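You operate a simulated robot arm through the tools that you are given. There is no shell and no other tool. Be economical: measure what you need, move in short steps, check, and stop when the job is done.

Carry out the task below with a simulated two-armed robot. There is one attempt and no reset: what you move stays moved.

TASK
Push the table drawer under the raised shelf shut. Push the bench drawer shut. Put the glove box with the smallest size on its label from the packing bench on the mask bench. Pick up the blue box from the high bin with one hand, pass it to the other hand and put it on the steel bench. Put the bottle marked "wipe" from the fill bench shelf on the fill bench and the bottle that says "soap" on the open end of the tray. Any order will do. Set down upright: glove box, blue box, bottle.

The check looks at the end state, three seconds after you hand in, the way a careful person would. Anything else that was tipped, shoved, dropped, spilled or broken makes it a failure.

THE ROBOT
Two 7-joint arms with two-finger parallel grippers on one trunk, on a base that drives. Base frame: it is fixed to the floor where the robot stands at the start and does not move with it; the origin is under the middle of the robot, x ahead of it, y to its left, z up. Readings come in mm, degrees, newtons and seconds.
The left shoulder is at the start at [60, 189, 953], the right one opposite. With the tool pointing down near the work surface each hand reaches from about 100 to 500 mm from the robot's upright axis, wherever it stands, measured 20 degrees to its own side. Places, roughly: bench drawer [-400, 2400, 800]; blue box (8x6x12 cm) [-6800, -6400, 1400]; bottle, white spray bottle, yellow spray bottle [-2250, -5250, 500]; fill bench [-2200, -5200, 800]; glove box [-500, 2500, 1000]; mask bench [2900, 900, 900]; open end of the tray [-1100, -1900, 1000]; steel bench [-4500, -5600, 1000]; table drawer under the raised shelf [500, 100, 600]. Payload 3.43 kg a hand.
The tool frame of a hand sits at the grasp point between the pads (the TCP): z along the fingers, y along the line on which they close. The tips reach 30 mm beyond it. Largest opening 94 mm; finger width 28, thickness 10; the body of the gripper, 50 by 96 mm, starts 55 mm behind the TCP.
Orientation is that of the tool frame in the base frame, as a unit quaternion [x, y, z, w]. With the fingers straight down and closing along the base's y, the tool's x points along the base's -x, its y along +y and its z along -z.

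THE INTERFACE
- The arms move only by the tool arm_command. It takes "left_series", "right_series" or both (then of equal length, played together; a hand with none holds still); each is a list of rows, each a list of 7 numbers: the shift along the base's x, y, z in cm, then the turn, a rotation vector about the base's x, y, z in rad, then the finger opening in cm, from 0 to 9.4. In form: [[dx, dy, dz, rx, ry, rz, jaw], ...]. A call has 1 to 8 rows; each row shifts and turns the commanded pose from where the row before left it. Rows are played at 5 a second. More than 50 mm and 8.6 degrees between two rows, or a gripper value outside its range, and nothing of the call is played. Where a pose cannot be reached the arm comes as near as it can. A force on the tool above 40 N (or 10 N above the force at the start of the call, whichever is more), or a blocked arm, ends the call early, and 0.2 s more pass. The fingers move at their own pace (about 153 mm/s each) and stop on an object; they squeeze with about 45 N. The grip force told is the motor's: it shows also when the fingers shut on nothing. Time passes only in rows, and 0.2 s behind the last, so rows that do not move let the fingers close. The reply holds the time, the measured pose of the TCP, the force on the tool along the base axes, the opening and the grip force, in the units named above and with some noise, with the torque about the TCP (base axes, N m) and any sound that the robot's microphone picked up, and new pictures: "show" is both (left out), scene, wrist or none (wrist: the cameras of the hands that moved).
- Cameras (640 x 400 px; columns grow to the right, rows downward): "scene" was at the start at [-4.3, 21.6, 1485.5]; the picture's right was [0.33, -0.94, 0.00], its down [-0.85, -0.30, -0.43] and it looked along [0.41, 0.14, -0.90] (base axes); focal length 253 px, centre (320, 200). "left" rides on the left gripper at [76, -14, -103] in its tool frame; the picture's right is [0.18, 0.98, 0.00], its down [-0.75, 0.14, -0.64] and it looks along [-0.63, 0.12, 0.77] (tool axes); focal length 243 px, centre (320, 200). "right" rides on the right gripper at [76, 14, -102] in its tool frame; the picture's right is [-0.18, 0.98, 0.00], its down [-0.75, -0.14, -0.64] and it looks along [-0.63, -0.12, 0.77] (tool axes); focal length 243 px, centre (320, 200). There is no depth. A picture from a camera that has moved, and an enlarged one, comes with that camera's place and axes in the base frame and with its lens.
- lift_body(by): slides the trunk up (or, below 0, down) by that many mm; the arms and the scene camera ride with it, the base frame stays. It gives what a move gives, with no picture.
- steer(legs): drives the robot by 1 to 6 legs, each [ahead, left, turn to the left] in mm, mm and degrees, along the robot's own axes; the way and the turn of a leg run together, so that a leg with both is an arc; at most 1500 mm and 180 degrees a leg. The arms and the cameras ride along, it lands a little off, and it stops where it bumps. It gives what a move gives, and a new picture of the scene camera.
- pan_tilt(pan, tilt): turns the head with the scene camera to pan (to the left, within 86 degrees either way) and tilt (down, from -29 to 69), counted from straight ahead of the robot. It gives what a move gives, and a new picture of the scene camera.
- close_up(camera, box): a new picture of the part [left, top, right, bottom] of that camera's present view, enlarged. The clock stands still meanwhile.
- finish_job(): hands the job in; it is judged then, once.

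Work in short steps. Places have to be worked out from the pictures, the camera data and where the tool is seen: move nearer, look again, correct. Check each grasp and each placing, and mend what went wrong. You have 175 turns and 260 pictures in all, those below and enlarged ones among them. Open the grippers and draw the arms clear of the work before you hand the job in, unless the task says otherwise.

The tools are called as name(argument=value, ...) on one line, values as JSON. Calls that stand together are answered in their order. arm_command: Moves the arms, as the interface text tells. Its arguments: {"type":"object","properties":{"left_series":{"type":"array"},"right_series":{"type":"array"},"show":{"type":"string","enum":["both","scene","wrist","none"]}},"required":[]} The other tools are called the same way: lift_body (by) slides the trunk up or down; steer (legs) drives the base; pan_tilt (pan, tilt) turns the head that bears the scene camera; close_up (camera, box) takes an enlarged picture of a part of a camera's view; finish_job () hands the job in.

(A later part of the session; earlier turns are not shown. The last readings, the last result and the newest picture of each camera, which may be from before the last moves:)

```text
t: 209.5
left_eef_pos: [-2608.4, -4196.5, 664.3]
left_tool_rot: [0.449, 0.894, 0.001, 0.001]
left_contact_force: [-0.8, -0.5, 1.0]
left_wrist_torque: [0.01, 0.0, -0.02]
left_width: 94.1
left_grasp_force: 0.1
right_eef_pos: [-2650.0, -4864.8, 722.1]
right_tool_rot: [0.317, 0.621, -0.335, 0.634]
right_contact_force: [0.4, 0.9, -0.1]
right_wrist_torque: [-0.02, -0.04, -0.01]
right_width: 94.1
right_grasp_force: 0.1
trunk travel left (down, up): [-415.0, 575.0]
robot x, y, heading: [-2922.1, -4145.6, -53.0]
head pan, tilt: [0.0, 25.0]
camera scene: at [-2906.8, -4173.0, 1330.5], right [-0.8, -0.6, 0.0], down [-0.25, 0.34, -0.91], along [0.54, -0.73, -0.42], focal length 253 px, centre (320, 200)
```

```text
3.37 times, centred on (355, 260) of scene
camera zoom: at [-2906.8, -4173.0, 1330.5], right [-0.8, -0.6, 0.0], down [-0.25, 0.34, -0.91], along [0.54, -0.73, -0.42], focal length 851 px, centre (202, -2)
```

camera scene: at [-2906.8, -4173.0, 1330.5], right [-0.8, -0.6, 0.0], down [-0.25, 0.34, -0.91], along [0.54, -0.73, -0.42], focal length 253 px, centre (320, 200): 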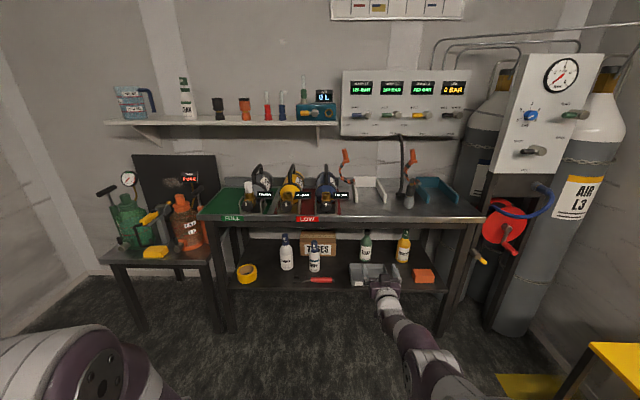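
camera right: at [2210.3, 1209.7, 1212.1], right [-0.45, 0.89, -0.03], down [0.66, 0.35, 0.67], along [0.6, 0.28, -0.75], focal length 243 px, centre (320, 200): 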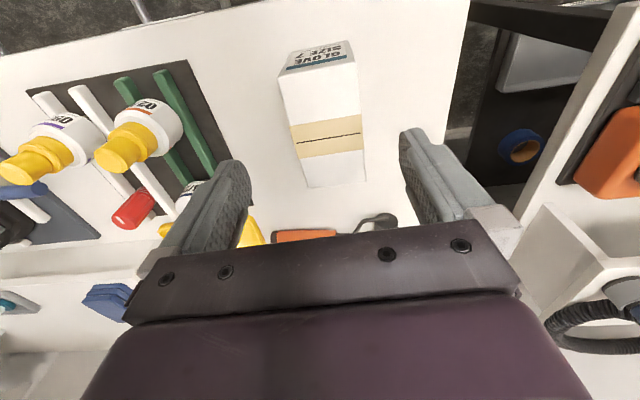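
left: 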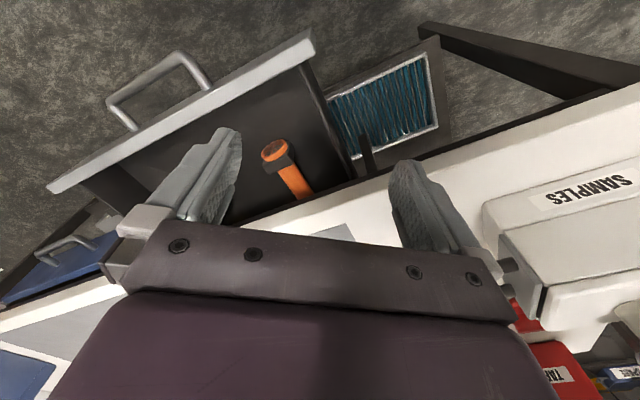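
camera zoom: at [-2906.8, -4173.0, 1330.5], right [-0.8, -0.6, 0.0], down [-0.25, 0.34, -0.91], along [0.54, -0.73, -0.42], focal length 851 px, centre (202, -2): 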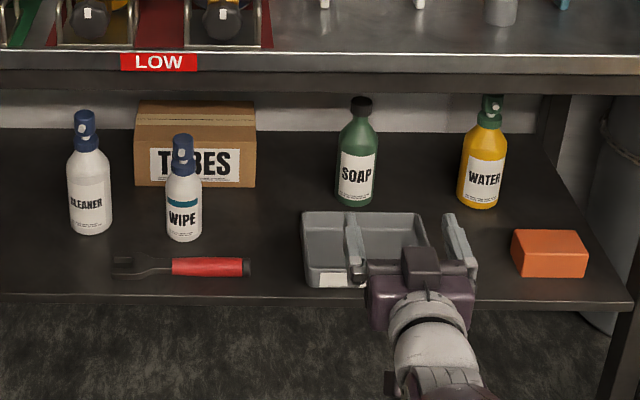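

Green says SOAP, yellow says WATER. WIPE stands at about (−2214,−5042), SOAP at (−2400,−5296), shelf z≈366. I lower the trunk so the hand is at z≈470, shift left 243 and drive in 200 to view WIPE.

lift_body(by=-252)

steer(legs=[[0, 243, 0], [180, 0, 0]])

close_up(camera="right", box=[0, 0, 640, 400])

```text
t: 212.1
left_eef_pos: [-2608.0, -4196.7, 413.6]
left_tool_rot: [0.45, 0.893, 0.001, 0.0]
left_contact_force: [0.5, 0.3, -0.4]
left_wrist_torque: [-0.02, 0.01, -0.01]
left_width: 94.0
left_grasp_force: 0.0
right_eef_pos: [-2652.2, -4865.2, 469.9]
right_tool_rot: [0.317, 0.621, -0.335, 0.634]
right_contact_force: [0.3, -0.6, 0.1]
right_wrist_torque: [0.02, -0.04, 0.01]
right_width: 93.9
right_grasp_force: 0.0
trunk travel left (down, up): [-163.0, 827.0]
robot x, y, heading: [-2923.8, -4147.5, -53.1]
head pan, tilt: [0.0, 25.0]
```

```text
t: 215.0
left_eef_pos: [-2292.9, -4191.8, 413.5]
left_tool_rot: [0.445, 0.896, 0.0, 0.001]
left_contact_force: [-0.3, 0.3, -0.2]
left_wrist_torque: [0.01, 0.01, 0.0]
left_width: 93.8
left_grasp_force: 0.1
right_eef_pos: [-2328.8, -4860.8, 470.1]
right_tool_rot: [0.314, 0.622, -0.333, 0.636]
right_contact_force: [0.2, 0.2, 0.5]
right_wrist_torque: [0.02, 0.03, 0.01]
right_width: 94.2
right_grasp_force: 0.1
trunk travel left (down, up): [-163.0, 827.0]
robot x, y, heading: [-2610.4, -4147.9, -52.6]
head pan, tilt: [0.0, 25.0]
camera scene: at [-2592.2, -4171.4, 1078.4], right [-0.8, -0.61, 0.0], down [-0.26, 0.34, -0.91], along [0.55, -0.72, -0.42], focal length 253 px, centre (320, 200)
```

scene: 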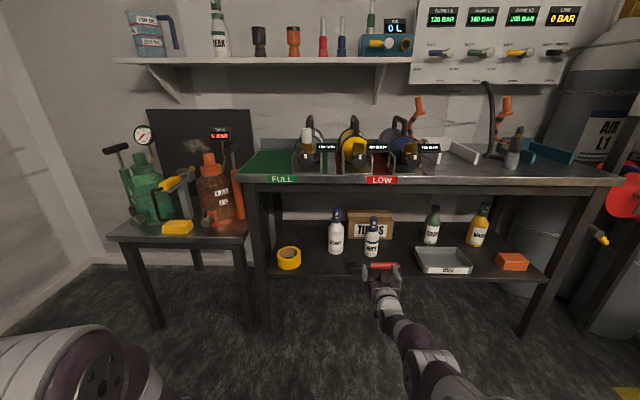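

```text
1.00 times, centred on (320, 200) of right
camera zoom: at [-2378.2, -4772.0, 390.8], right [0.8, 0.58, 0.17], down [-0.49, 0.46, 0.74], along [0.35, -0.67, 0.65], focal length 243 px, centre (320, 200)
```

zoom: 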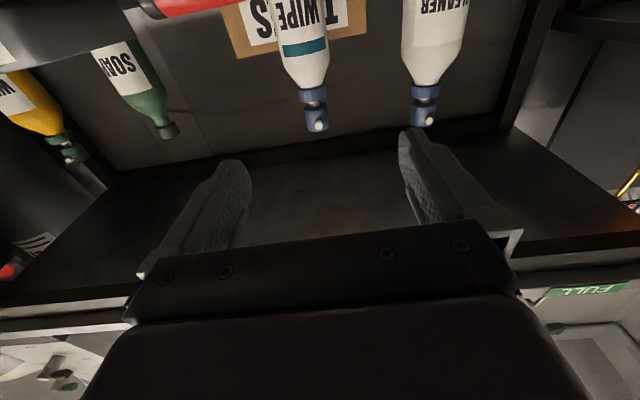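

WIPE is ~20 mm to the right of the finger line. I turn 1° right with a small shift, then approach 110 and check.

steer(legs=[[0, -8, -1], [110, 0, 0]])

close_up(camera="right", box=[0, 0, 640, 400])

```text
t: 216.6
left_eef_pos: [-2235.4, -4288.3, 411.9]
left_tool_rot: [0.452, 0.892, 0.0, 0.001]
left_contact_force: [-0.1, 0.0, 0.2]
left_wrist_torque: [0.0, 0.0, 0.01]
left_width: 94.2
left_grasp_force: 0.0
right_eef_pos: [-2283.6, -4956.9, 470.0]
right_tool_rot: [0.319, 0.62, -0.337, 0.632]
right_contact_force: [-0.4, 0.4, -0.1]
right_wrist_torque: [0.06, 0.0, 0.02]
right_width: 94.3
right_grasp_force: 0.1
trunk travel left (down, up): [-163.0, 827.0]
robot x, y, heading: [-2552.8, -4237.4, -53.4]
head pan, tilt: [0.0, 25.0]
camera scene: at [-2534.7, -4263.2, 1078.4], right [-0.8, -0.59, 0.0], down [-0.25, 0.34, -0.91], along [0.54, -0.73, -0.42], focal length 253 px, centre (320, 200)
```

scene: 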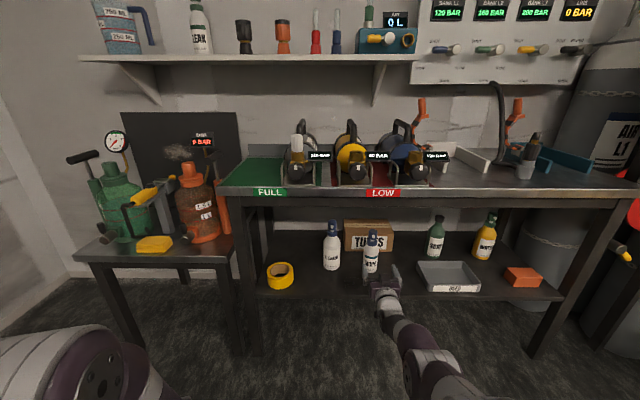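

```text
1.00 times, centred on (320, 200) of right
camera zoom: at [-2330.1, -4867.0, 390.7], right [0.81, 0.57, 0.17], down [-0.49, 0.47, 0.74], along [0.34, -0.68, 0.65], focal length 243 px, centre (320, 200)
```

zoom: 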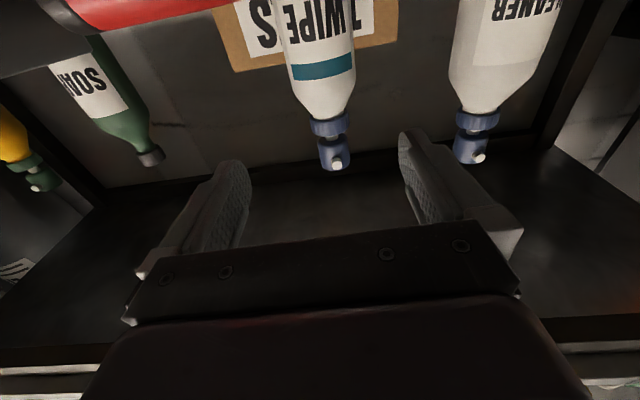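

WIPE is now well centred; its cylindrical body only reaches z≈450, so I want the TCP at ≈430 with the hand pitched 30° down to keep the camera clear of the shelf. I pitch and lower the trunk 40.

arm_command(right_series=[[0, 0, 0, 0.104, 0.078, 0, 9.4], [0, 0, 0, 0.104, 0.078, 0, 9.4], [0, 0, 0, 0.104, 0.078, 0, 9.4], [0, 0, 0, 0.104, 0.078, 0, 9.4], [0, 0, 0, 0, 0, 0, 9.4]], show="none")

lift_body(by=-35)

close_up(camera="right", box=[0, 0, 640, 400])

```text
t: 217.8
left_eef_pos: [-2235.6, -4287.4, 413.2]
left_tool_rot: [0.451, 0.892, 0.0, 0.0]
left_contact_force: [0.4, -0.3, 0.7]
left_wrist_torque: [-0.04, -0.03, 0.01]
left_width: 93.9
left_grasp_force: 0.0
right_eef_pos: [-2282.9, -4955.5, 469.9]
right_tool_rot: [0.386, 0.766, -0.247, 0.45]
right_contact_force: [0.6, -0.6, -0.4]
right_wrist_torque: [0.01, -0.03, 0.0]
right_width: 94.0
right_grasp_force: 0.1
trunk travel left (down, up): [-163.0, 827.0]
robot x, y, heading: [-2551.8, -4240.7, -53.6]
head pan, tilt: [0.0, 25.0]
```

```text
t: 218.6
left_eef_pos: [-2235.6, -4288.6, 377.2]
left_tool_rot: [0.451, 0.892, 0.001, 0.0]
left_contact_force: [0.4, -0.8, -0.3]
left_wrist_torque: [0.03, 0.04, 0.01]
left_width: 93.9
left_grasp_force: 0.1
right_eef_pos: [-2282.4, -4954.4, 434.8]
right_tool_rot: [0.385, 0.767, -0.247, 0.45]
right_contact_force: [-0.3, -0.3, -0.3]
right_wrist_torque: [0.03, -0.01, 0.0]
right_width: 93.8
right_grasp_force: 0.1
trunk travel left (down, up): [-128.0, 862.0]
robot x, y, heading: [-2551.7, -4239.7, -53.7]
head pan, tilt: [0.0, 25.0]
```

```text
1.00 times, centred on (320, 200) of right
camera zoom: at [-2345.3, -4845.4, 415.2], right [0.85, 0.5, 0.13], down [-0.21, 0.11, 0.97], along [0.47, -0.86, 0.2], focal length 243 px, centre (320, 200)
```

zoom: 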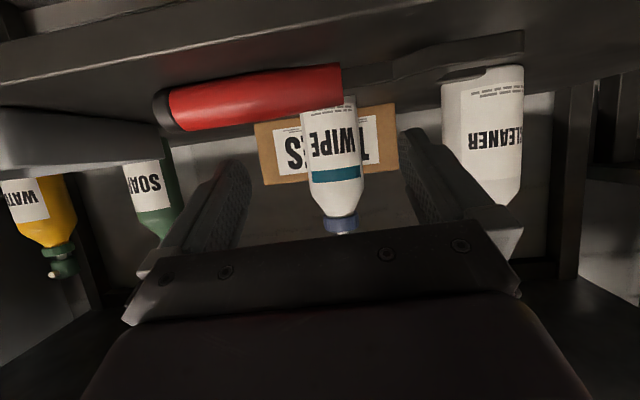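

The bottle is ~12 mm left of the finger axis and the red wrench handle's top is ~z 400 below the path. I nudge 1 cm left, 1 cm up, then drive in 60 and check.

arm_command(right_series=[[0.8, 0.6, 1.0, 0, 0, 0, 9.4], [0, 0, 0, 0, 0, 0, 9.4]], show="none")

steer(legs=[[60, 0, 0]])

close_up(camera="right", box=[0, 0, 640, 400])

```text
t: 219.2
left_eef_pos: [-2235.9, -4288.4, 377.2]
left_tool_rot: [0.452, 0.892, 0.001, 0.001]
left_contact_force: [-0.4, 0.6, 0.6]
left_wrist_torque: [0.0, -0.01, 0.0]
left_width: 94.0
left_grasp_force: 0.1
right_eef_pos: [-2275.3, -4950.8, 445.5]
right_tool_rot: [0.386, 0.766, -0.248, 0.451]
right_contact_force: [-0.4, -0.3, -1.0]
right_wrist_torque: [-0.01, 0.02, -0.01]
right_width: 94.2
right_grasp_force: 0.0
trunk travel left (down, up): [-128.0, 862.0]
robot x, y, heading: [-2549.4, -4239.5, -53.5]
head pan, tilt: [0.0, 25.0]
```

```text
t: 220.1
left_eef_pos: [-2198.8, -4338.7, 376.9]
left_tool_rot: [0.451, 0.892, 0.001, 0.001]
left_contact_force: [0.0, -0.2, -0.2]
left_wrist_torque: [0.0, 0.02, 0.02]
left_width: 93.8
left_grasp_force: 0.0
right_eef_pos: [-2238.6, -5001.4, 444.1]
right_tool_rot: [0.387, 0.766, -0.247, 0.45]
right_contact_force: [0.5, -0.1, 0.3]
right_wrist_torque: [-0.02, 0.0, 0.01]
right_width: 93.8
right_grasp_force: 0.0
trunk travel left (down, up): [-128.0, 862.0]
robot x, y, heading: [-2510.9, -4286.9, -53.4]
head pan, tilt: [0.0, 25.0]
camera scene: at [-2498.1, -4312.8, 1043.4], right [-0.81, -0.59, 0.0], down [-0.25, 0.34, -0.91], along [0.54, -0.73, -0.42], focal length 253 px, centre (320, 200)
```

scene: 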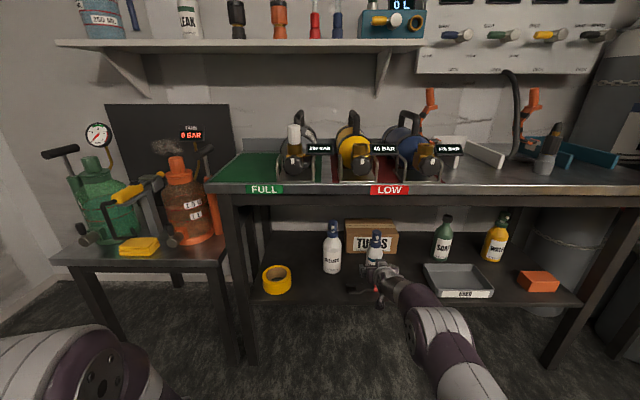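

```text
1.00 times, centred on (320, 200) of right
camera zoom: at [-2301.2, -4890.7, 425.4], right [0.86, 0.5, 0.13], down [-0.21, 0.11, 0.97], along [0.47, -0.86, 0.2], focal length 243 px, centre (320, 200)
```

zoom: 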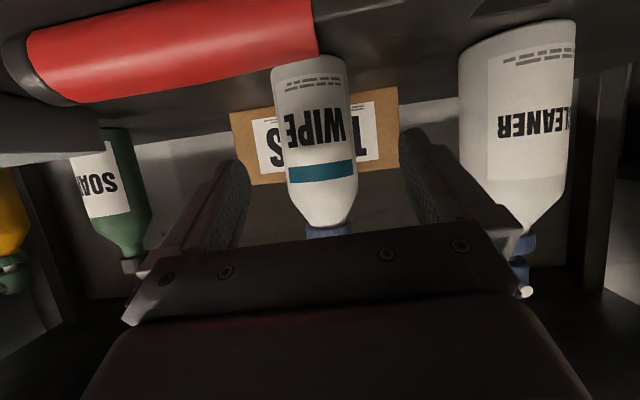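

Well centred. I drive in 60 more and close on the bottle.

steer(legs=[[58, 0, 0]])

close_up(camera="right", box=[0, 0, 640, 400])

```text
t: 221.1
left_eef_pos: [-2164.4, -4385.1, 377.2]
left_tool_rot: [0.452, 0.892, 0.001, 0.0]
left_contact_force: [1.1, -0.5, -0.1]
left_wrist_torque: [-0.04, 0.0, -0.02]
left_width: 94.0
left_grasp_force: 0.0
right_eef_pos: [-2203.5, -5049.1, 444.9]
right_tool_rot: [0.386, 0.766, -0.247, 0.451]
right_contact_force: [-0.7, 0.6, -0.5]
right_wrist_torque: [-0.04, -0.01, 0.0]
right_width: 93.8
right_grasp_force: 0.0
trunk travel left (down, up): [-128.0, 862.0]
robot x, y, heading: [-2483.2, -4338.3, -53.6]
head pan, tilt: [0.0, 25.0]
camera scene: at [-2463.5, -4359.8, 1043.4], right [-0.81, -0.59, 0.0], down [-0.25, 0.34, -0.91], along [0.54, -0.73, -0.42], focal length 253 px, centre (320, 200)
```

scene: 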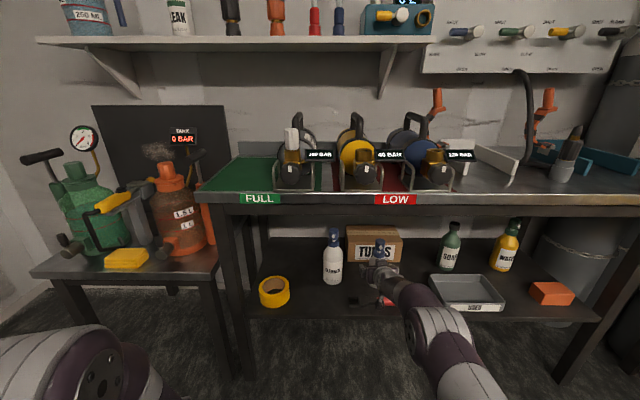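

```text
1.00 times, centred on (320, 200) of right
camera zoom: at [-2266.6, -4937.6, 425.3], right [0.86, 0.5, 0.13], down [-0.21, 0.11, 0.97], along [0.47, -0.86, 0.2], focal length 243 px, centre (320, 200)
```

zoom: 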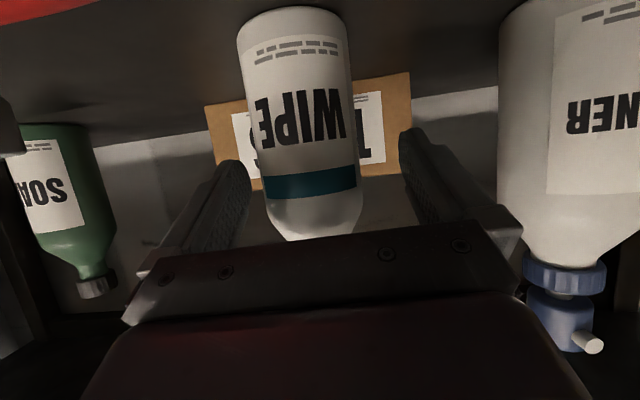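

Bottle centre still ~30 mm ahead. I drive 28 more, then close.

steer(legs=[[28, 0, 0]])

arm_command(right_series=[[0, 0, 0, 0, 0, 0, 7], [0, 0, 0, 0, 0, 0, 4.5], [0, 0, 0, 0, 0, 0, 4], [0, 0, 0, 0, 0, 0, 4]], show="wrist")

```text
t: 221.9
left_eef_pos: [-2148.2, -4407.4, 376.9]
left_tool_rot: [0.452, 0.892, 0.001, 0.001]
left_contact_force: [-0.5, 0.3, 0.8]
left_wrist_torque: [-0.02, -0.01, -0.01]
left_width: 93.7
left_grasp_force: 0.0
right_eef_pos: [-2187.3, -5069.9, 443.8]
right_tool_rot: [0.387, 0.765, -0.248, 0.45]
right_contact_force: [-0.2, -0.7, 0.0]
right_wrist_torque: [0.01, 0.01, -0.02]
right_width: 93.8
right_grasp_force: 0.0
trunk travel left (down, up): [-128.0, 862.0]
robot x, y, heading: [-2462.8, -4357.0, -53.8]
head pan, tilt: [0.0, 25.0]
camera scene: at [-2447.1, -4382.0, 1043.4], right [-0.8, -0.59, 0.0], down [-0.25, 0.34, -0.91], along [0.54, -0.73, -0.42], focal length 253 px, centre (320, 200)
```

scene: 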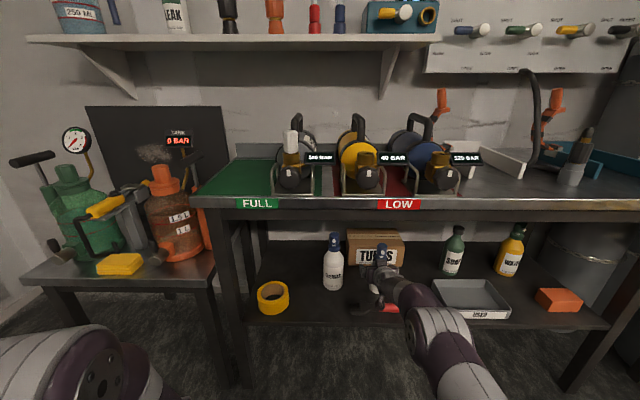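

```text
t: 222.9
left_eef_pos: [-2147.8, -4407.0, 377.9]
left_tool_rot: [0.452, 0.892, 0.001, 0.001]
left_contact_force: [0.4, -0.1, 0.0]
left_wrist_torque: [0.01, 0.0, 0.01]
left_width: 94.3
left_grasp_force: 0.0
right_eef_pos: [-2186.8, -5070.0, 444.4]
right_tool_rot: [0.386, 0.766, -0.247, 0.45]
right_contact_force: [-0.5, -2.2, 2.7]
right_wrist_torque: [0.0, -0.12, 0.0]
right_width: 64.1
right_grasp_force: 44.7
trunk travel left (down, up): [-128.0, 862.0]
robot x, y, heading: [-2462.9, -4355.2, -53.6]
head pan, tilt: [0.0, 25.0]
camera right: at [-2249.8, -4959.8, 425.7], right [0.86, 0.5, 0.13], down [-0.21, 0.11, 0.97], along [0.47, -0.86, 0.2], focal length 243 px, centre (320, 200)
```

right: 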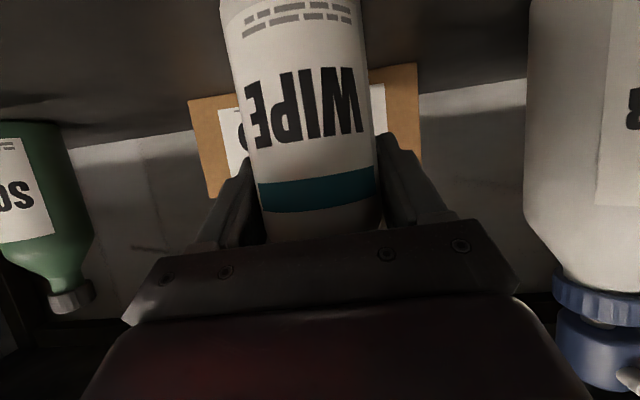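

Gripped at 64 mm. I lift 40 mm with the trunk and back out.

lift_body(by=45)

steer(legs=[[-420, 0, 0]])

lift_body(by=400)

lift_body(by=120)

pan_tilt(pan=0, tilt=35)

```text
t: 223.8
left_eef_pos: [-2148.2, -4407.6, 422.4]
left_tool_rot: [0.452, 0.892, 0.001, 0.0]
left_contact_force: [-0.1, -0.1, -1.1]
left_wrist_torque: [-0.01, 0.01, 0.01]
left_width: 94.1
left_grasp_force: 0.1
right_eef_pos: [-2187.6, -5070.0, 487.0]
right_tool_rot: [0.386, 0.766, -0.247, 0.451]
right_contact_force: [0.2, 0.5, -5.8]
right_wrist_torque: [-0.05, -0.02, 0.03]
right_width: 64.3
right_grasp_force: 44.9
trunk travel left (down, up): [-173.0, 817.0]
robot x, y, heading: [-2463.8, -4354.2, -53.5]
head pan, tilt: [0.0, 25.0]
```

```text
t: 226.4
left_eef_pos: [-2399.2, -4069.0, 423.3]
left_tool_rot: [0.452, 0.892, 0.001, 0.0]
left_contact_force: [0.0, 0.2, 0.3]
left_wrist_torque: [0.0, 0.0, 0.01]
left_width: 93.9
left_grasp_force: 0.1
right_eef_pos: [-2440.5, -4731.7, 488.6]
right_tool_rot: [0.388, 0.766, -0.248, 0.45]
right_contact_force: [-0.2, 0.0, -5.3]
right_wrist_torque: [-0.07, -0.03, -0.01]
right_width: 64.1
right_grasp_force: 45.3
trunk travel left (down, up): [-173.0, 817.0]
robot x, y, heading: [-2713.0, -4016.1, -53.8]
head pan, tilt: [0.0, 25.0]
camera scene: at [-2697.3, -4042.0, 1088.4], right [-0.81, -0.59, 0.0], down [-0.25, 0.34, -0.91], along [0.54, -0.73, -0.42], focal length 253 px, centre (320, 200)
```

scene: 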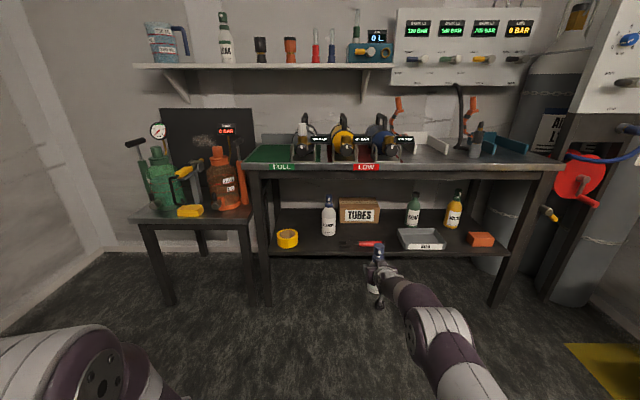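

```text
t: 230.2
left_eef_pos: [-2398.0, -4068.1, 822.8]
left_tool_rot: [0.453, 0.891, 0.001, 0.0]
left_contact_force: [0.6, 0.3, -0.4]
left_wrist_torque: [0.01, -0.02, -0.04]
left_width: 94.0
left_grasp_force: 0.1
right_eef_pos: [-2439.6, -4731.2, 888.0]
right_tool_rot: [0.388, 0.765, -0.248, 0.45]
right_contact_force: [-0.1, 0.0, -4.5]
right_wrist_torque: [0.0, -0.05, 0.02]
right_width: 63.9
right_grasp_force: 44.3
trunk travel left (down, up): [-573.0, 417.0]
robot x, y, heading: [-2715.0, -4017.5, -53.6]
head pan, tilt: [0.0, 25.0]
```

```text
t: 231.7
left_eef_pos: [-2398.4, -4068.3, 943.1]
left_tool_rot: [0.454, 0.891, 0.001, 0.0]
left_contact_force: [0.6, -0.6, 0.6]
left_wrist_torque: [0.01, -0.01, 0.01]
left_width: 93.9
left_grasp_force: 0.1
right_eef_pos: [-2438.9, -4730.4, 1007.5]
right_tool_rot: [0.387, 0.766, -0.247, 0.45]
right_contact_force: [0.5, 0.5, -4.5]
right_wrist_torque: [-0.03, -0.02, -0.01]
right_width: 63.9
right_grasp_force: 44.9
trunk travel left (down, up): [-693.0, 297.0]
robot x, y, heading: [-2713.2, -4015.0, -53.6]
head pan, tilt: [0.0, 25.0]
```

```text
t: 232.4
left_eef_pos: [-2397.5, -4067.2, 942.3]
left_tool_rot: [0.453, 0.892, 0.001, 0.0]
left_contact_force: [-0.1, 0.2, 0.1]
left_wrist_torque: [0.01, -0.02, -0.01]
left_width: 94.0
left_grasp_force: 0.1
right_eef_pos: [-2440.3, -4731.1, 1008.1]
right_tool_rot: [0.388, 0.765, -0.248, 0.449]
right_contact_force: [-0.3, -0.3, -5.7]
right_wrist_torque: [0.02, -0.03, 0.0]
right_width: 64.0
right_grasp_force: 44.9
trunk travel left (down, up): [-693.0, 297.0]
robot x, y, heading: [-2711.5, -4017.5, -54.1]
head pan, tilt: [0.0, 35.0]
camera scene: at [-2699.6, -4039.0, 1592.7], right [-0.81, -0.59, 0.0], down [-0.34, 0.46, -0.82], along [0.48, -0.66, -0.57], focal length 253 px, centre (320, 200)
```

scene: 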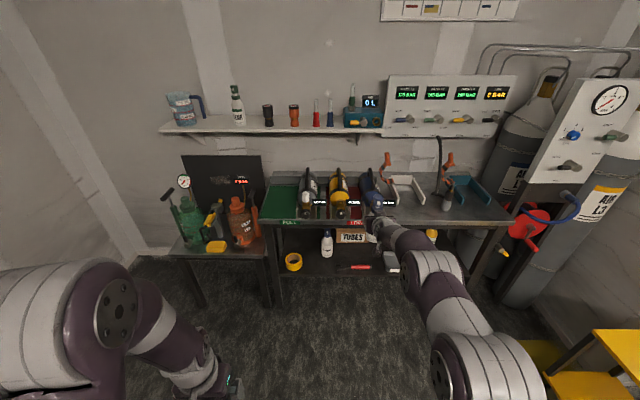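

WIPE is lifted clear (~0.5 kg) and others are undisturbed. I zoom onto the bench top for a free spot.

close_up(camera="scene", box=[260, 150, 530, 270])

```text
2.37 times, centred on (395, 210) of scene
camera zoom: at [-2699.6, -4039.0, 1592.7], right [-0.81, -0.59, 0.0], down [-0.34, 0.46, -0.82], along [0.48, -0.66, -0.57], focal length 599 px, centre (142, 176)
```

zoom: 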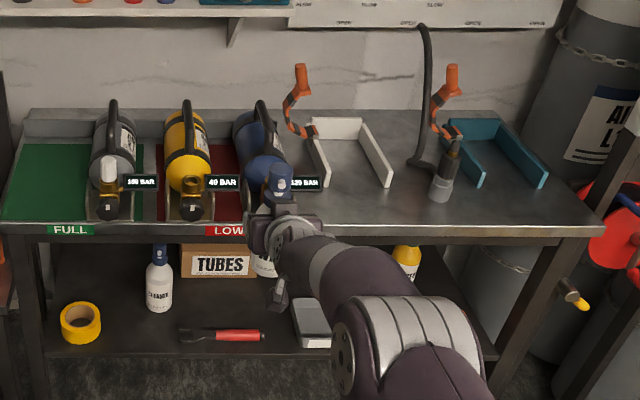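

Free spot: the front strip in front of the white bracket. With bottle base 78 mm under the TCP, I target TCP (−2488,−5169); I sidestep right 297 then ahead 326 at height.

steer(legs=[[0, -297, 0], [326, 0, 0]])

close_up(camera="right", box=[0, 0, 640, 400])

close_up(camera="scene", box=[280, 150, 560, 325])

```text
t: 236.2
left_eef_pos: [-2432.5, -4497.3, 941.9]
left_tool_rot: [0.448, 0.894, 0.001, 0.0]
left_contact_force: [0.3, 0.7, 0.2]
left_wrist_torque: [0.04, 0.0, -0.03]
left_width: 93.9
left_grasp_force: 0.1
right_eef_pos: [-2467.6, -5160.8, 1008.4]
right_tool_rot: [0.383, 0.768, -0.245, 0.451]
right_contact_force: [-0.3, -0.8, -5.4]
right_wrist_torque: [-0.01, -0.03, -0.01]
right_width: 64.0
right_grasp_force: 44.5
trunk travel left (down, up): [-693.0, 297.0]
robot x, y, heading: [-2750.6, -4444.8, -53.0]
head pan, tilt: [0.0, 35.0]
camera scene: at [-2734.6, -4472.6, 1592.6], right [-0.8, -0.6, 0.0], down [-0.34, 0.46, -0.82], along [0.49, -0.65, -0.57], focal length 253 px, centre (320, 200)
```

scene: 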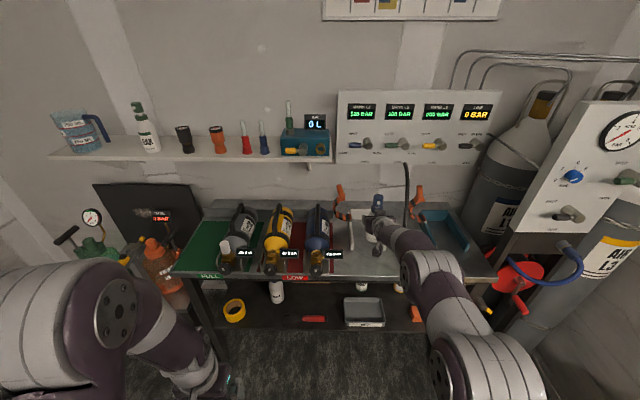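

```text
1.00 times, centred on (320, 200) of right
camera zoom: at [-2530.6, -5051.3, 989.5], right [0.85, 0.51, 0.13], down [-0.21, 0.1, 0.97], along [0.48, -0.86, 0.2], focal length 243 px, centre (320, 200)
```

zoom: 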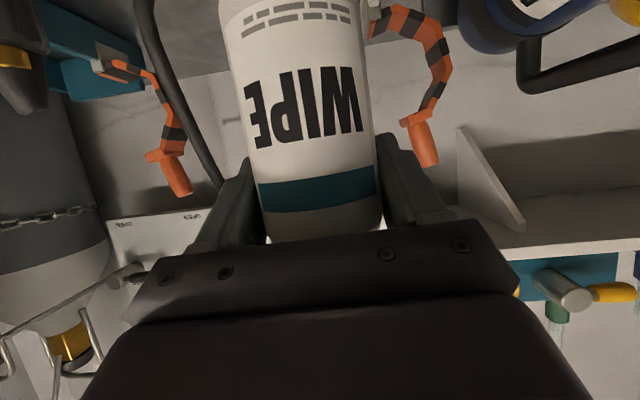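

```text
2.29 times, centred on (420, 238) of scene
camera zoom: at [-2734.6, -4472.6, 1592.6], right [-0.8, -0.6, 0.0], down [-0.34, 0.46, -0.82], along [0.49, -0.65, -0.57], focal length 578 px, centre (91, 114)
```

zoom: 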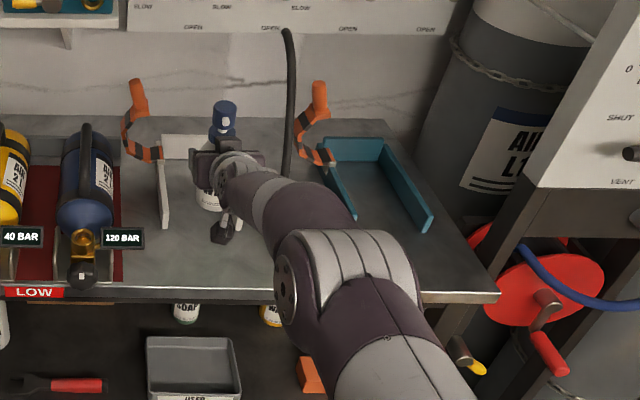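

The bottle is over the strip, 77 mm inside the edge and ~45 mm short of the bracket ends. I lower with guarded steps.

arm_command(right_series=[[0, 0, -3, 0, 0, 0, 4], [0, 0, -3, 0, 0, 0, 4], [0, 0, -2.5, 0, 0, 0, 4], [0, 0, -1, 0, 0, 0, 4], [0, 0, -0.7, 0, 0, 0, 4], [0, 0, -0.7, 0, 0, 0, 4], [0, 0, -0.7, 0, 0, 0, 4], [0, 0, -0.7, 0, 0, 0, 4]], show="scene")

```text
t: 238.0
left_eef_pos: [-2432.1, -4498.4, 942.9]
left_tool_rot: [0.447, 0.894, 0.001, 0.001]
left_contact_force: [-0.1, 0.2, 0.9]
left_wrist_torque: [-0.01, -0.04, -0.02]
left_width: 93.9
left_grasp_force: 0.0
right_eef_pos: [-2466.7, -5161.6, 884.9]
right_tool_rot: [0.384, 0.768, -0.245, 0.45]
right_contact_force: [0.5, 0.5, -4.1]
right_wrist_torque: [-0.04, 0.03, 0.05]
right_width: 63.8
right_grasp_force: 44.7
trunk travel left (down, up): [-693.0, 297.0]
robot x, y, heading: [-2749.5, -4451.7, -53.2]
head pan, tilt: [0.0, 35.0]
camera scene: at [-2734.8, -4472.6, 1592.6], right [-0.8, -0.6, 0.0], down [-0.34, 0.46, -0.82], along [0.49, -0.65, -0.57], focal length 253 px, centre (320, 200)
```

scene: 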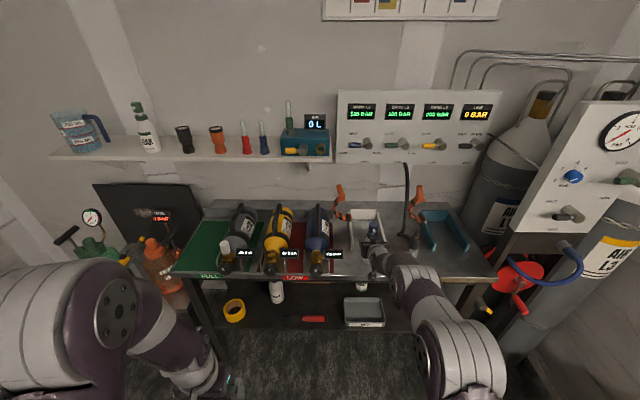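

No contact yet at TCP 885 (base ≈807). I continue in small steps.

arm_command(right_series=[[0, 0, -0.6, 0, 0, 0, 4], [0, 0, -0.6, 0, 0, 0, 4], [0, 0, -0.6, 0, 0, 0, 4], [0, 0, -0.6, 0, 0, 0, 4], [0, 0, -0.6, 0, 0, 0, 4], [0, 0, -0.6, 0, 0, 0, 4]], show="none")

close_up(camera="scene", box=[310, 190, 470, 290])

```text
t: 238.8
left_eef_pos: [-2433.9, -4496.4, 941.2]
left_tool_rot: [0.449, 0.894, 0.0, -0.001]
left_contact_force: [0.6, 0.0, -0.3]
left_wrist_torque: [0.07, 0.02, -0.01]
left_width: 94.0
left_grasp_force: 0.0
right_eef_pos: [-2463.5, -5166.3, 882.4]
right_tool_rot: [0.381, 0.76, -0.251, 0.463]
right_contact_force: [-1.0, 1.8, 15.8]
right_wrist_torque: [0.74, -0.13, 0.11]
right_width: 63.8
right_grasp_force: 44.7
trunk travel left (down, up): [-693.0, 297.0]
robot x, y, heading: [-2750.6, -4448.5, -53.2]
head pan, tilt: [0.0, 35.0]
stopped in row 4 (right hand): the force on the tool passed its limit (the readings are from after the stop); the commanded pose is now the measured one
```

```text
4.00 times, centred on (390, 240) of scene
camera zoom: at [-2735.8, -4469.9, 1592.6], right [-0.8, -0.6, 0.0], down [-0.34, 0.46, -0.82], along [0.49, -0.66, -0.57], focal length 1011 px, centre (40, 40)
```

zoom: 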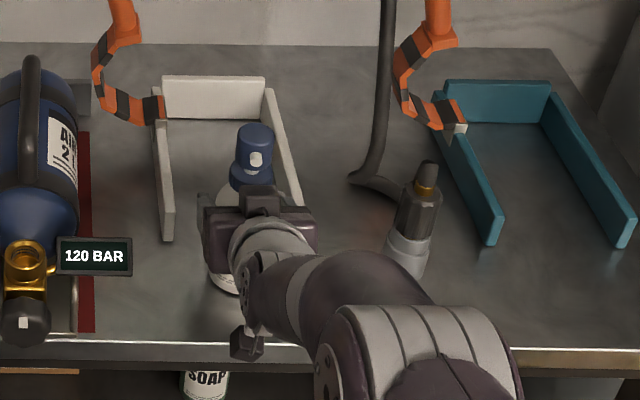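

Contact (16 N); the hand pitched back ~2° under it. I ease up 4 mm and restore the pitch before releasing.

arm_command(right_series=[[-0.2, 0.3, 0.4, 0.026, 0.02, 0, 4], [0, 0, 0, 0, 0, 0, 4]], show="wrist")

```text
t: 239.4
left_eef_pos: [-2434.9, -4496.5, 942.7]
left_tool_rot: [0.447, 0.894, 0.0, 0.001]
left_contact_force: [0.7, -0.3, -0.8]
left_wrist_torque: [0.02, -0.03, 0.03]
left_width: 93.9
left_grasp_force: 0.1
right_eef_pos: [-2465.6, -5161.8, 882.5]
right_tool_rot: [0.384, 0.77, -0.243, 0.448]
right_contact_force: [3.1, -4.4, 10.1]
right_wrist_torque: [-0.45, -0.63, -0.07]
right_width: 63.9
right_grasp_force: 44.9
trunk travel left (down, up): [-693.0, 297.0]
robot x, y, heading: [-2748.8, -4450.7, -53.1]
head pan, tilt: [0.0, 35.0]
camera right: at [-2529.9, -5052.0, 865.7], right [0.85, 0.51, 0.13], down [-0.21, 0.1, 0.97], along [0.48, -0.86, 0.19], focal length 243 px, centre (320, 200)
```

right: 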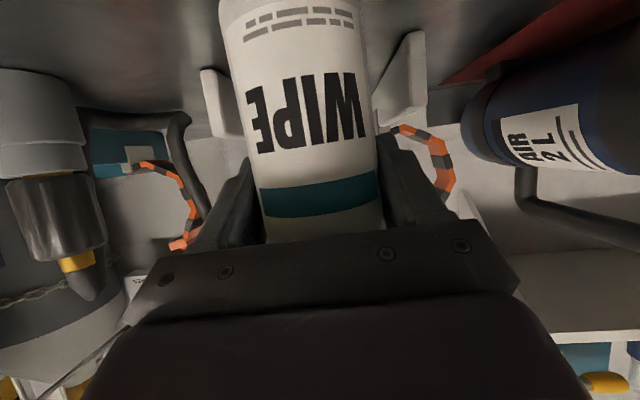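

Resting on the bench with light contact. I open slowly and look before backing out.

arm_command(right_series=[[0, 0, 0, 0, 0, 0, 6.6], [0, 0, 0, 0, 0, 0, 7], [0, 0, 0, 0, 0, 0, 8], [0, 0, 0, 0, 0, 0, 9.4], [0, 0, 0, 0, 0, 0, 9.4]], show="wrist")

steer(legs=[[-200, 0, 0]])

close_up(camera="scene", box=[260, 150, 530, 300])

```text
t: 240.6
left_eef_pos: [-2433.9, -4498.8, 941.7]
left_tool_rot: [0.448, 0.894, 0.001, 0.001]
left_contact_force: [-0.7, -0.7, -0.4]
left_wrist_torque: [-0.01, 0.0, -0.01]
left_width: 94.1
left_grasp_force: 0.0
right_eef_pos: [-2466.4, -5161.9, 880.9]
right_tool_rot: [0.386, 0.77, -0.244, 0.446]
right_contact_force: [-0.5, -0.7, -0.9]
right_wrist_torque: [0.03, 0.01, -0.01]
right_width: 94.3
right_grasp_force: 0.1
trunk travel left (down, up): [-693.0, 297.0]
robot x, y, heading: [-2747.4, -4451.3, -53.0]
head pan, tilt: [0.0, 35.0]
camera right: at [-2530.2, -5052.0, 864.4], right [0.85, 0.51, 0.13], down [-0.21, 0.1, 0.97], along [0.48, -0.86, 0.19], focal length 243 px, centre (320, 200)
```

right: 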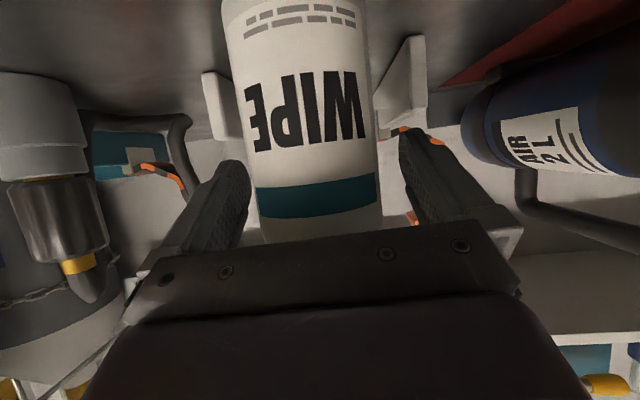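

```text
t: 242.2
left_eef_pos: [-2555.7, -4334.4, 942.5]
left_tool_rot: [0.448, 0.894, 0.001, 0.0]
left_contact_force: [-0.6, -0.3, -0.8]
left_wrist_torque: [-0.01, -0.03, -0.03]
left_width: 93.5
left_grasp_force: 0.0
right_eef_pos: [-2590.6, -4998.1, 882.8]
right_tool_rot: [0.386, 0.77, -0.244, 0.446]
right_contact_force: [-0.3, 0.1, -0.1]
right_wrist_torque: [0.0, 0.02, 0.0]
right_width: 93.9
right_grasp_force: 0.1
trunk travel left (down, up): [-693.0, 297.0]
robot x, y, heading: [-2870.6, -4286.2, -53.3]
head pan, tilt: [0.0, 35.0]
camera scene: at [-2858.4, -4307.0, 1592.7], right [-0.8, -0.6, 0.0], down [-0.34, 0.46, -0.82], along [0.49, -0.66, -0.57], focal length 253 px, centre (320, 200)
```

scene: 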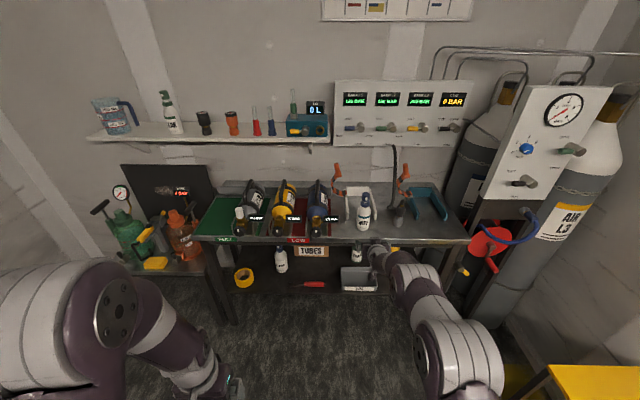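

```text
2.37 times, centred on (395, 225) of scene
camera zoom: at [-2858.4, -4307.0, 1592.7], right [-0.8, -0.6, 0.0], down [-0.34, 0.46, -0.82], along [0.49, -0.66, -0.57], focal length 599 px, centre (142, 141)
```

zoom: 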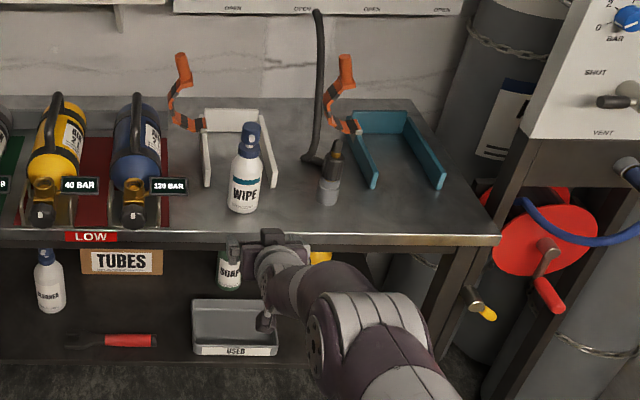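

WIPE stands on the fill bench. Next SOAP at about (−2375,−5330): I lower the hand to z≈455, shift right 24 and approach 180 (above the USED tray rim ≈400).

lift_body(by=-400)

lift_body(by=-22)

steer(legs=[[0, -20, 0], [150, 0, 0]])

close_up(camera="right", box=[0, 0, 640, 400])

```text
t: 246.1
left_eef_pos: [-2555.3, -4334.7, 542.4]
left_tool_rot: [0.449, 0.894, 0.001, 0.001]
left_contact_force: [-0.2, -0.1, 0.0]
left_wrist_torque: [0.01, 0.0, 0.03]
left_width: 94.0
left_grasp_force: 0.0
right_eef_pos: [-2590.6, -4998.9, 481.8]
right_tool_rot: [0.386, 0.769, -0.245, 0.446]
right_contact_force: [-0.2, -0.1, 0.3]
right_wrist_torque: [-0.01, 0.02, -0.03]
right_width: 93.6
right_grasp_force: 0.0
trunk travel left (down, up): [-293.0, 697.0]
robot x, y, heading: [-2873.1, -4283.7, -53.4]
head pan, tilt: [0.0, 35.0]
```

```text
t: 246.8
left_eef_pos: [-2556.0, -4332.5, 521.5]
left_tool_rot: [0.449, 0.894, 0.0, 0.0]
left_contact_force: [-0.5, -0.5, -0.4]
left_wrist_torque: [0.01, 0.02, -0.03]
left_width: 93.7
left_grasp_force: 0.2
right_eef_pos: [-2590.7, -4998.1, 460.1]
right_tool_rot: [0.386, 0.77, -0.244, 0.446]
right_contact_force: [0.0, 0.0, 0.6]
right_wrist_torque: [0.02, 0.03, -0.02]
right_width: 94.0
right_grasp_force: 0.1
trunk travel left (down, up): [-271.0, 719.0]
robot x, y, heading: [-2867.2, -4283.8, -53.2]
head pan, tilt: [0.0, 35.0]
```

```text
t: 248.5
left_eef_pos: [-2483.6, -4468.3, 520.3]
left_tool_rot: [0.452, 0.892, 0.001, 0.0]
left_contact_force: [-0.2, 0.0, -0.1]
left_wrist_torque: [0.03, 0.02, -0.01]
left_width: 93.8
left_grasp_force: 0.0
right_eef_pos: [-2523.6, -5132.0, 459.5]
right_tool_rot: [0.388, 0.768, -0.246, 0.446]
right_contact_force: [0.1, -0.3, -0.4]
right_wrist_torque: [0.01, 0.0, 0.02]
right_width: 94.1
right_grasp_force: 0.0
trunk travel left (down, up): [-271.0, 719.0]
robot x, y, heading: [-2799.0, -4418.3, -53.7]
head pan, tilt: [0.0, 35.0]
camera scene: at [-2786.1, -4439.4, 1170.6], right [-0.8, -0.59, 0.0], down [-0.34, 0.46, -0.82], along [0.49, -0.66, -0.57], focal length 253 px, centre (320, 200)
```

scene: 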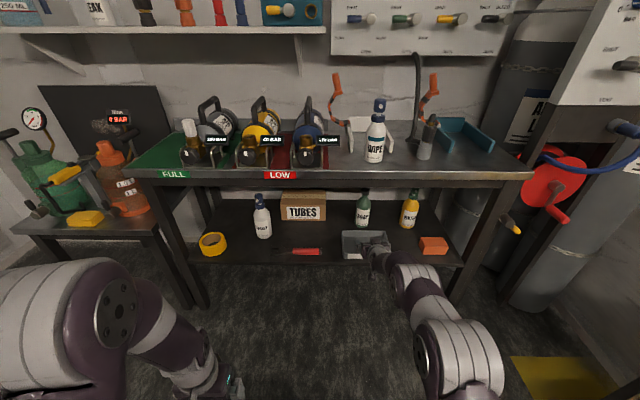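

```text
1.00 times, centred on (320, 200) of right
camera zoom: at [-2585.4, -5021.3, 442.2], right [0.86, 0.5, 0.13], down [-0.21, 0.1, 0.97], along [0.47, -0.86, 0.19], focal length 243 px, centre (320, 200)
```

zoom: 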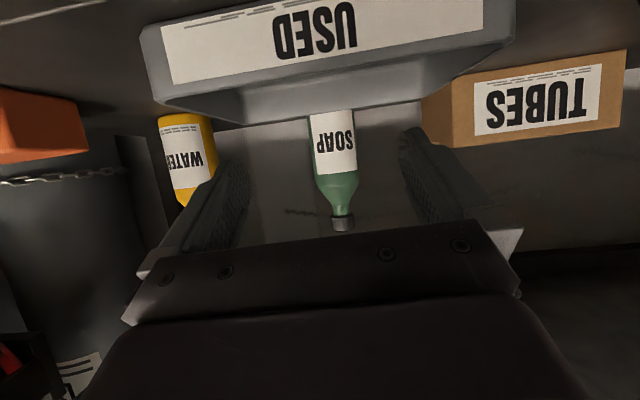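

SOAP is ~23 mm left of the axis at ~370 mm depth; heights are fine. I shift 14 left and go 130 ahead.

steer(legs=[[0, 14, 0], [130, 0, 0]])

close_up(camera="right", box=[0, 0, 640, 400])

```text
t: 250.2
left_eef_pos: [-2396.3, -4565.3, 521.3]
left_tool_rot: [0.453, 0.892, 0.001, 0.0]
left_contact_force: [0.2, 1.0, 0.2]
left_wrist_torque: [0.04, 0.0, 0.03]
left_width: 94.2
left_grasp_force: 0.0
right_eef_pos: [-2435.9, -5229.5, 458.5]
right_tool_rot: [0.389, 0.768, -0.246, 0.446]
right_contact_force: [-0.2, -0.6, 0.8]
right_wrist_torque: [-0.02, 0.0, 0.0]
right_width: 93.9
right_grasp_force: 0.0
trunk travel left (down, up): [-271.0, 719.0]
robot x, y, heading: [-2714.1, -4515.8, -53.7]
head pan, tilt: [0.0, 35.0]
camera scene: at [-2697.7, -4536.4, 1170.6], right [-0.81, -0.59, 0.0], down [-0.34, 0.46, -0.82], along [0.49, -0.66, -0.57], focal length 253 px, centre (320, 200)
```

scene: 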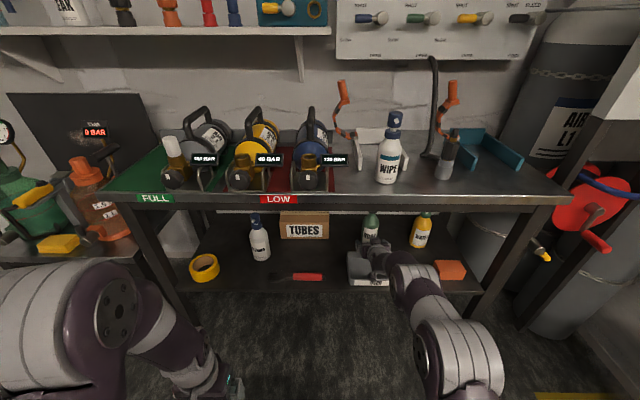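

```text
1.00 times, centred on (320, 200) of right
camera zoom: at [-2497.8, -5118.5, 442.1], right [0.86, 0.5, 0.13], down [-0.2, 0.1, 0.97], along [0.47, -0.86, 0.19], focal length 243 px, centre (320, 200)
```

zoom: 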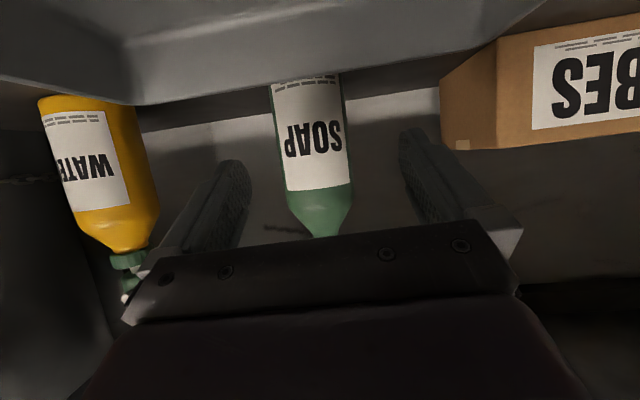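

Centred. I drive 80 more with a 4 mm right shift and check depth.

steer(legs=[[80, -5, 0]])

close_up(camera="right", box=[0, 0, 640, 400])

```text
t: 251.2
left_eef_pos: [-2352.6, -4633.6, 520.7]
left_tool_rot: [0.452, 0.892, 0.001, 0.001]
left_contact_force: [-0.3, 0.2, 0.0]
left_wrist_torque: [-0.02, 0.0, -0.01]
left_width: 94.0
left_grasp_force: 0.0
right_eef_pos: [-2391.3, -5297.6, 459.3]
right_tool_rot: [0.388, 0.768, -0.246, 0.446]
right_contact_force: [-0.3, 0.7, 0.7]
right_wrist_torque: [-0.02, 0.0, -0.02]
right_width: 94.2
right_grasp_force: 0.0
trunk travel left (down, up): [-271.0, 719.0]
robot x, y, heading: [-2668.1, -4582.0, -53.6]
head pan, tilt: [0.0, 35.0]
camera scene: at [-2654.0, -4604.4, 1170.6], right [-0.81, -0.59, 0.0], down [-0.34, 0.46, -0.82], along [0.49, -0.66, -0.57], focal length 253 px, centre (320, 200)
```

scene: 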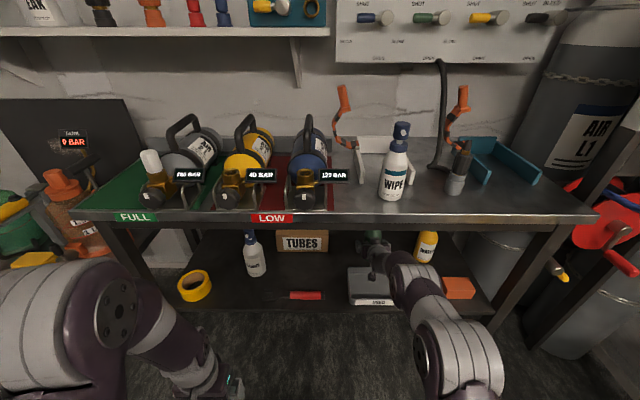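

```text
1.00 times, centred on (320, 200) of right
camera zoom: at [-2454.2, -5186.4, 441.9], right [0.86, 0.5, 0.13], down [-0.2, 0.1, 0.97], along [0.47, -0.86, 0.19], focal length 243 px, centre (320, 200)
```

zoom: 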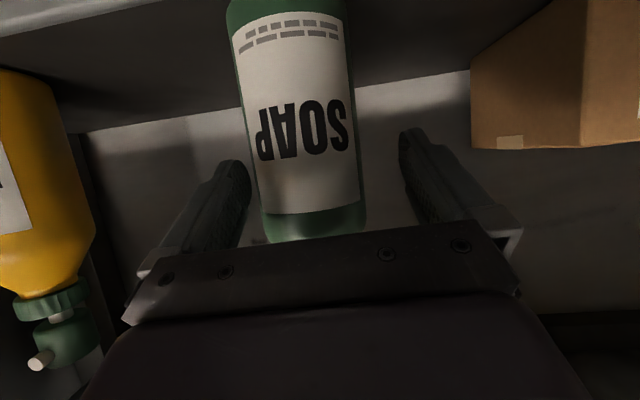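

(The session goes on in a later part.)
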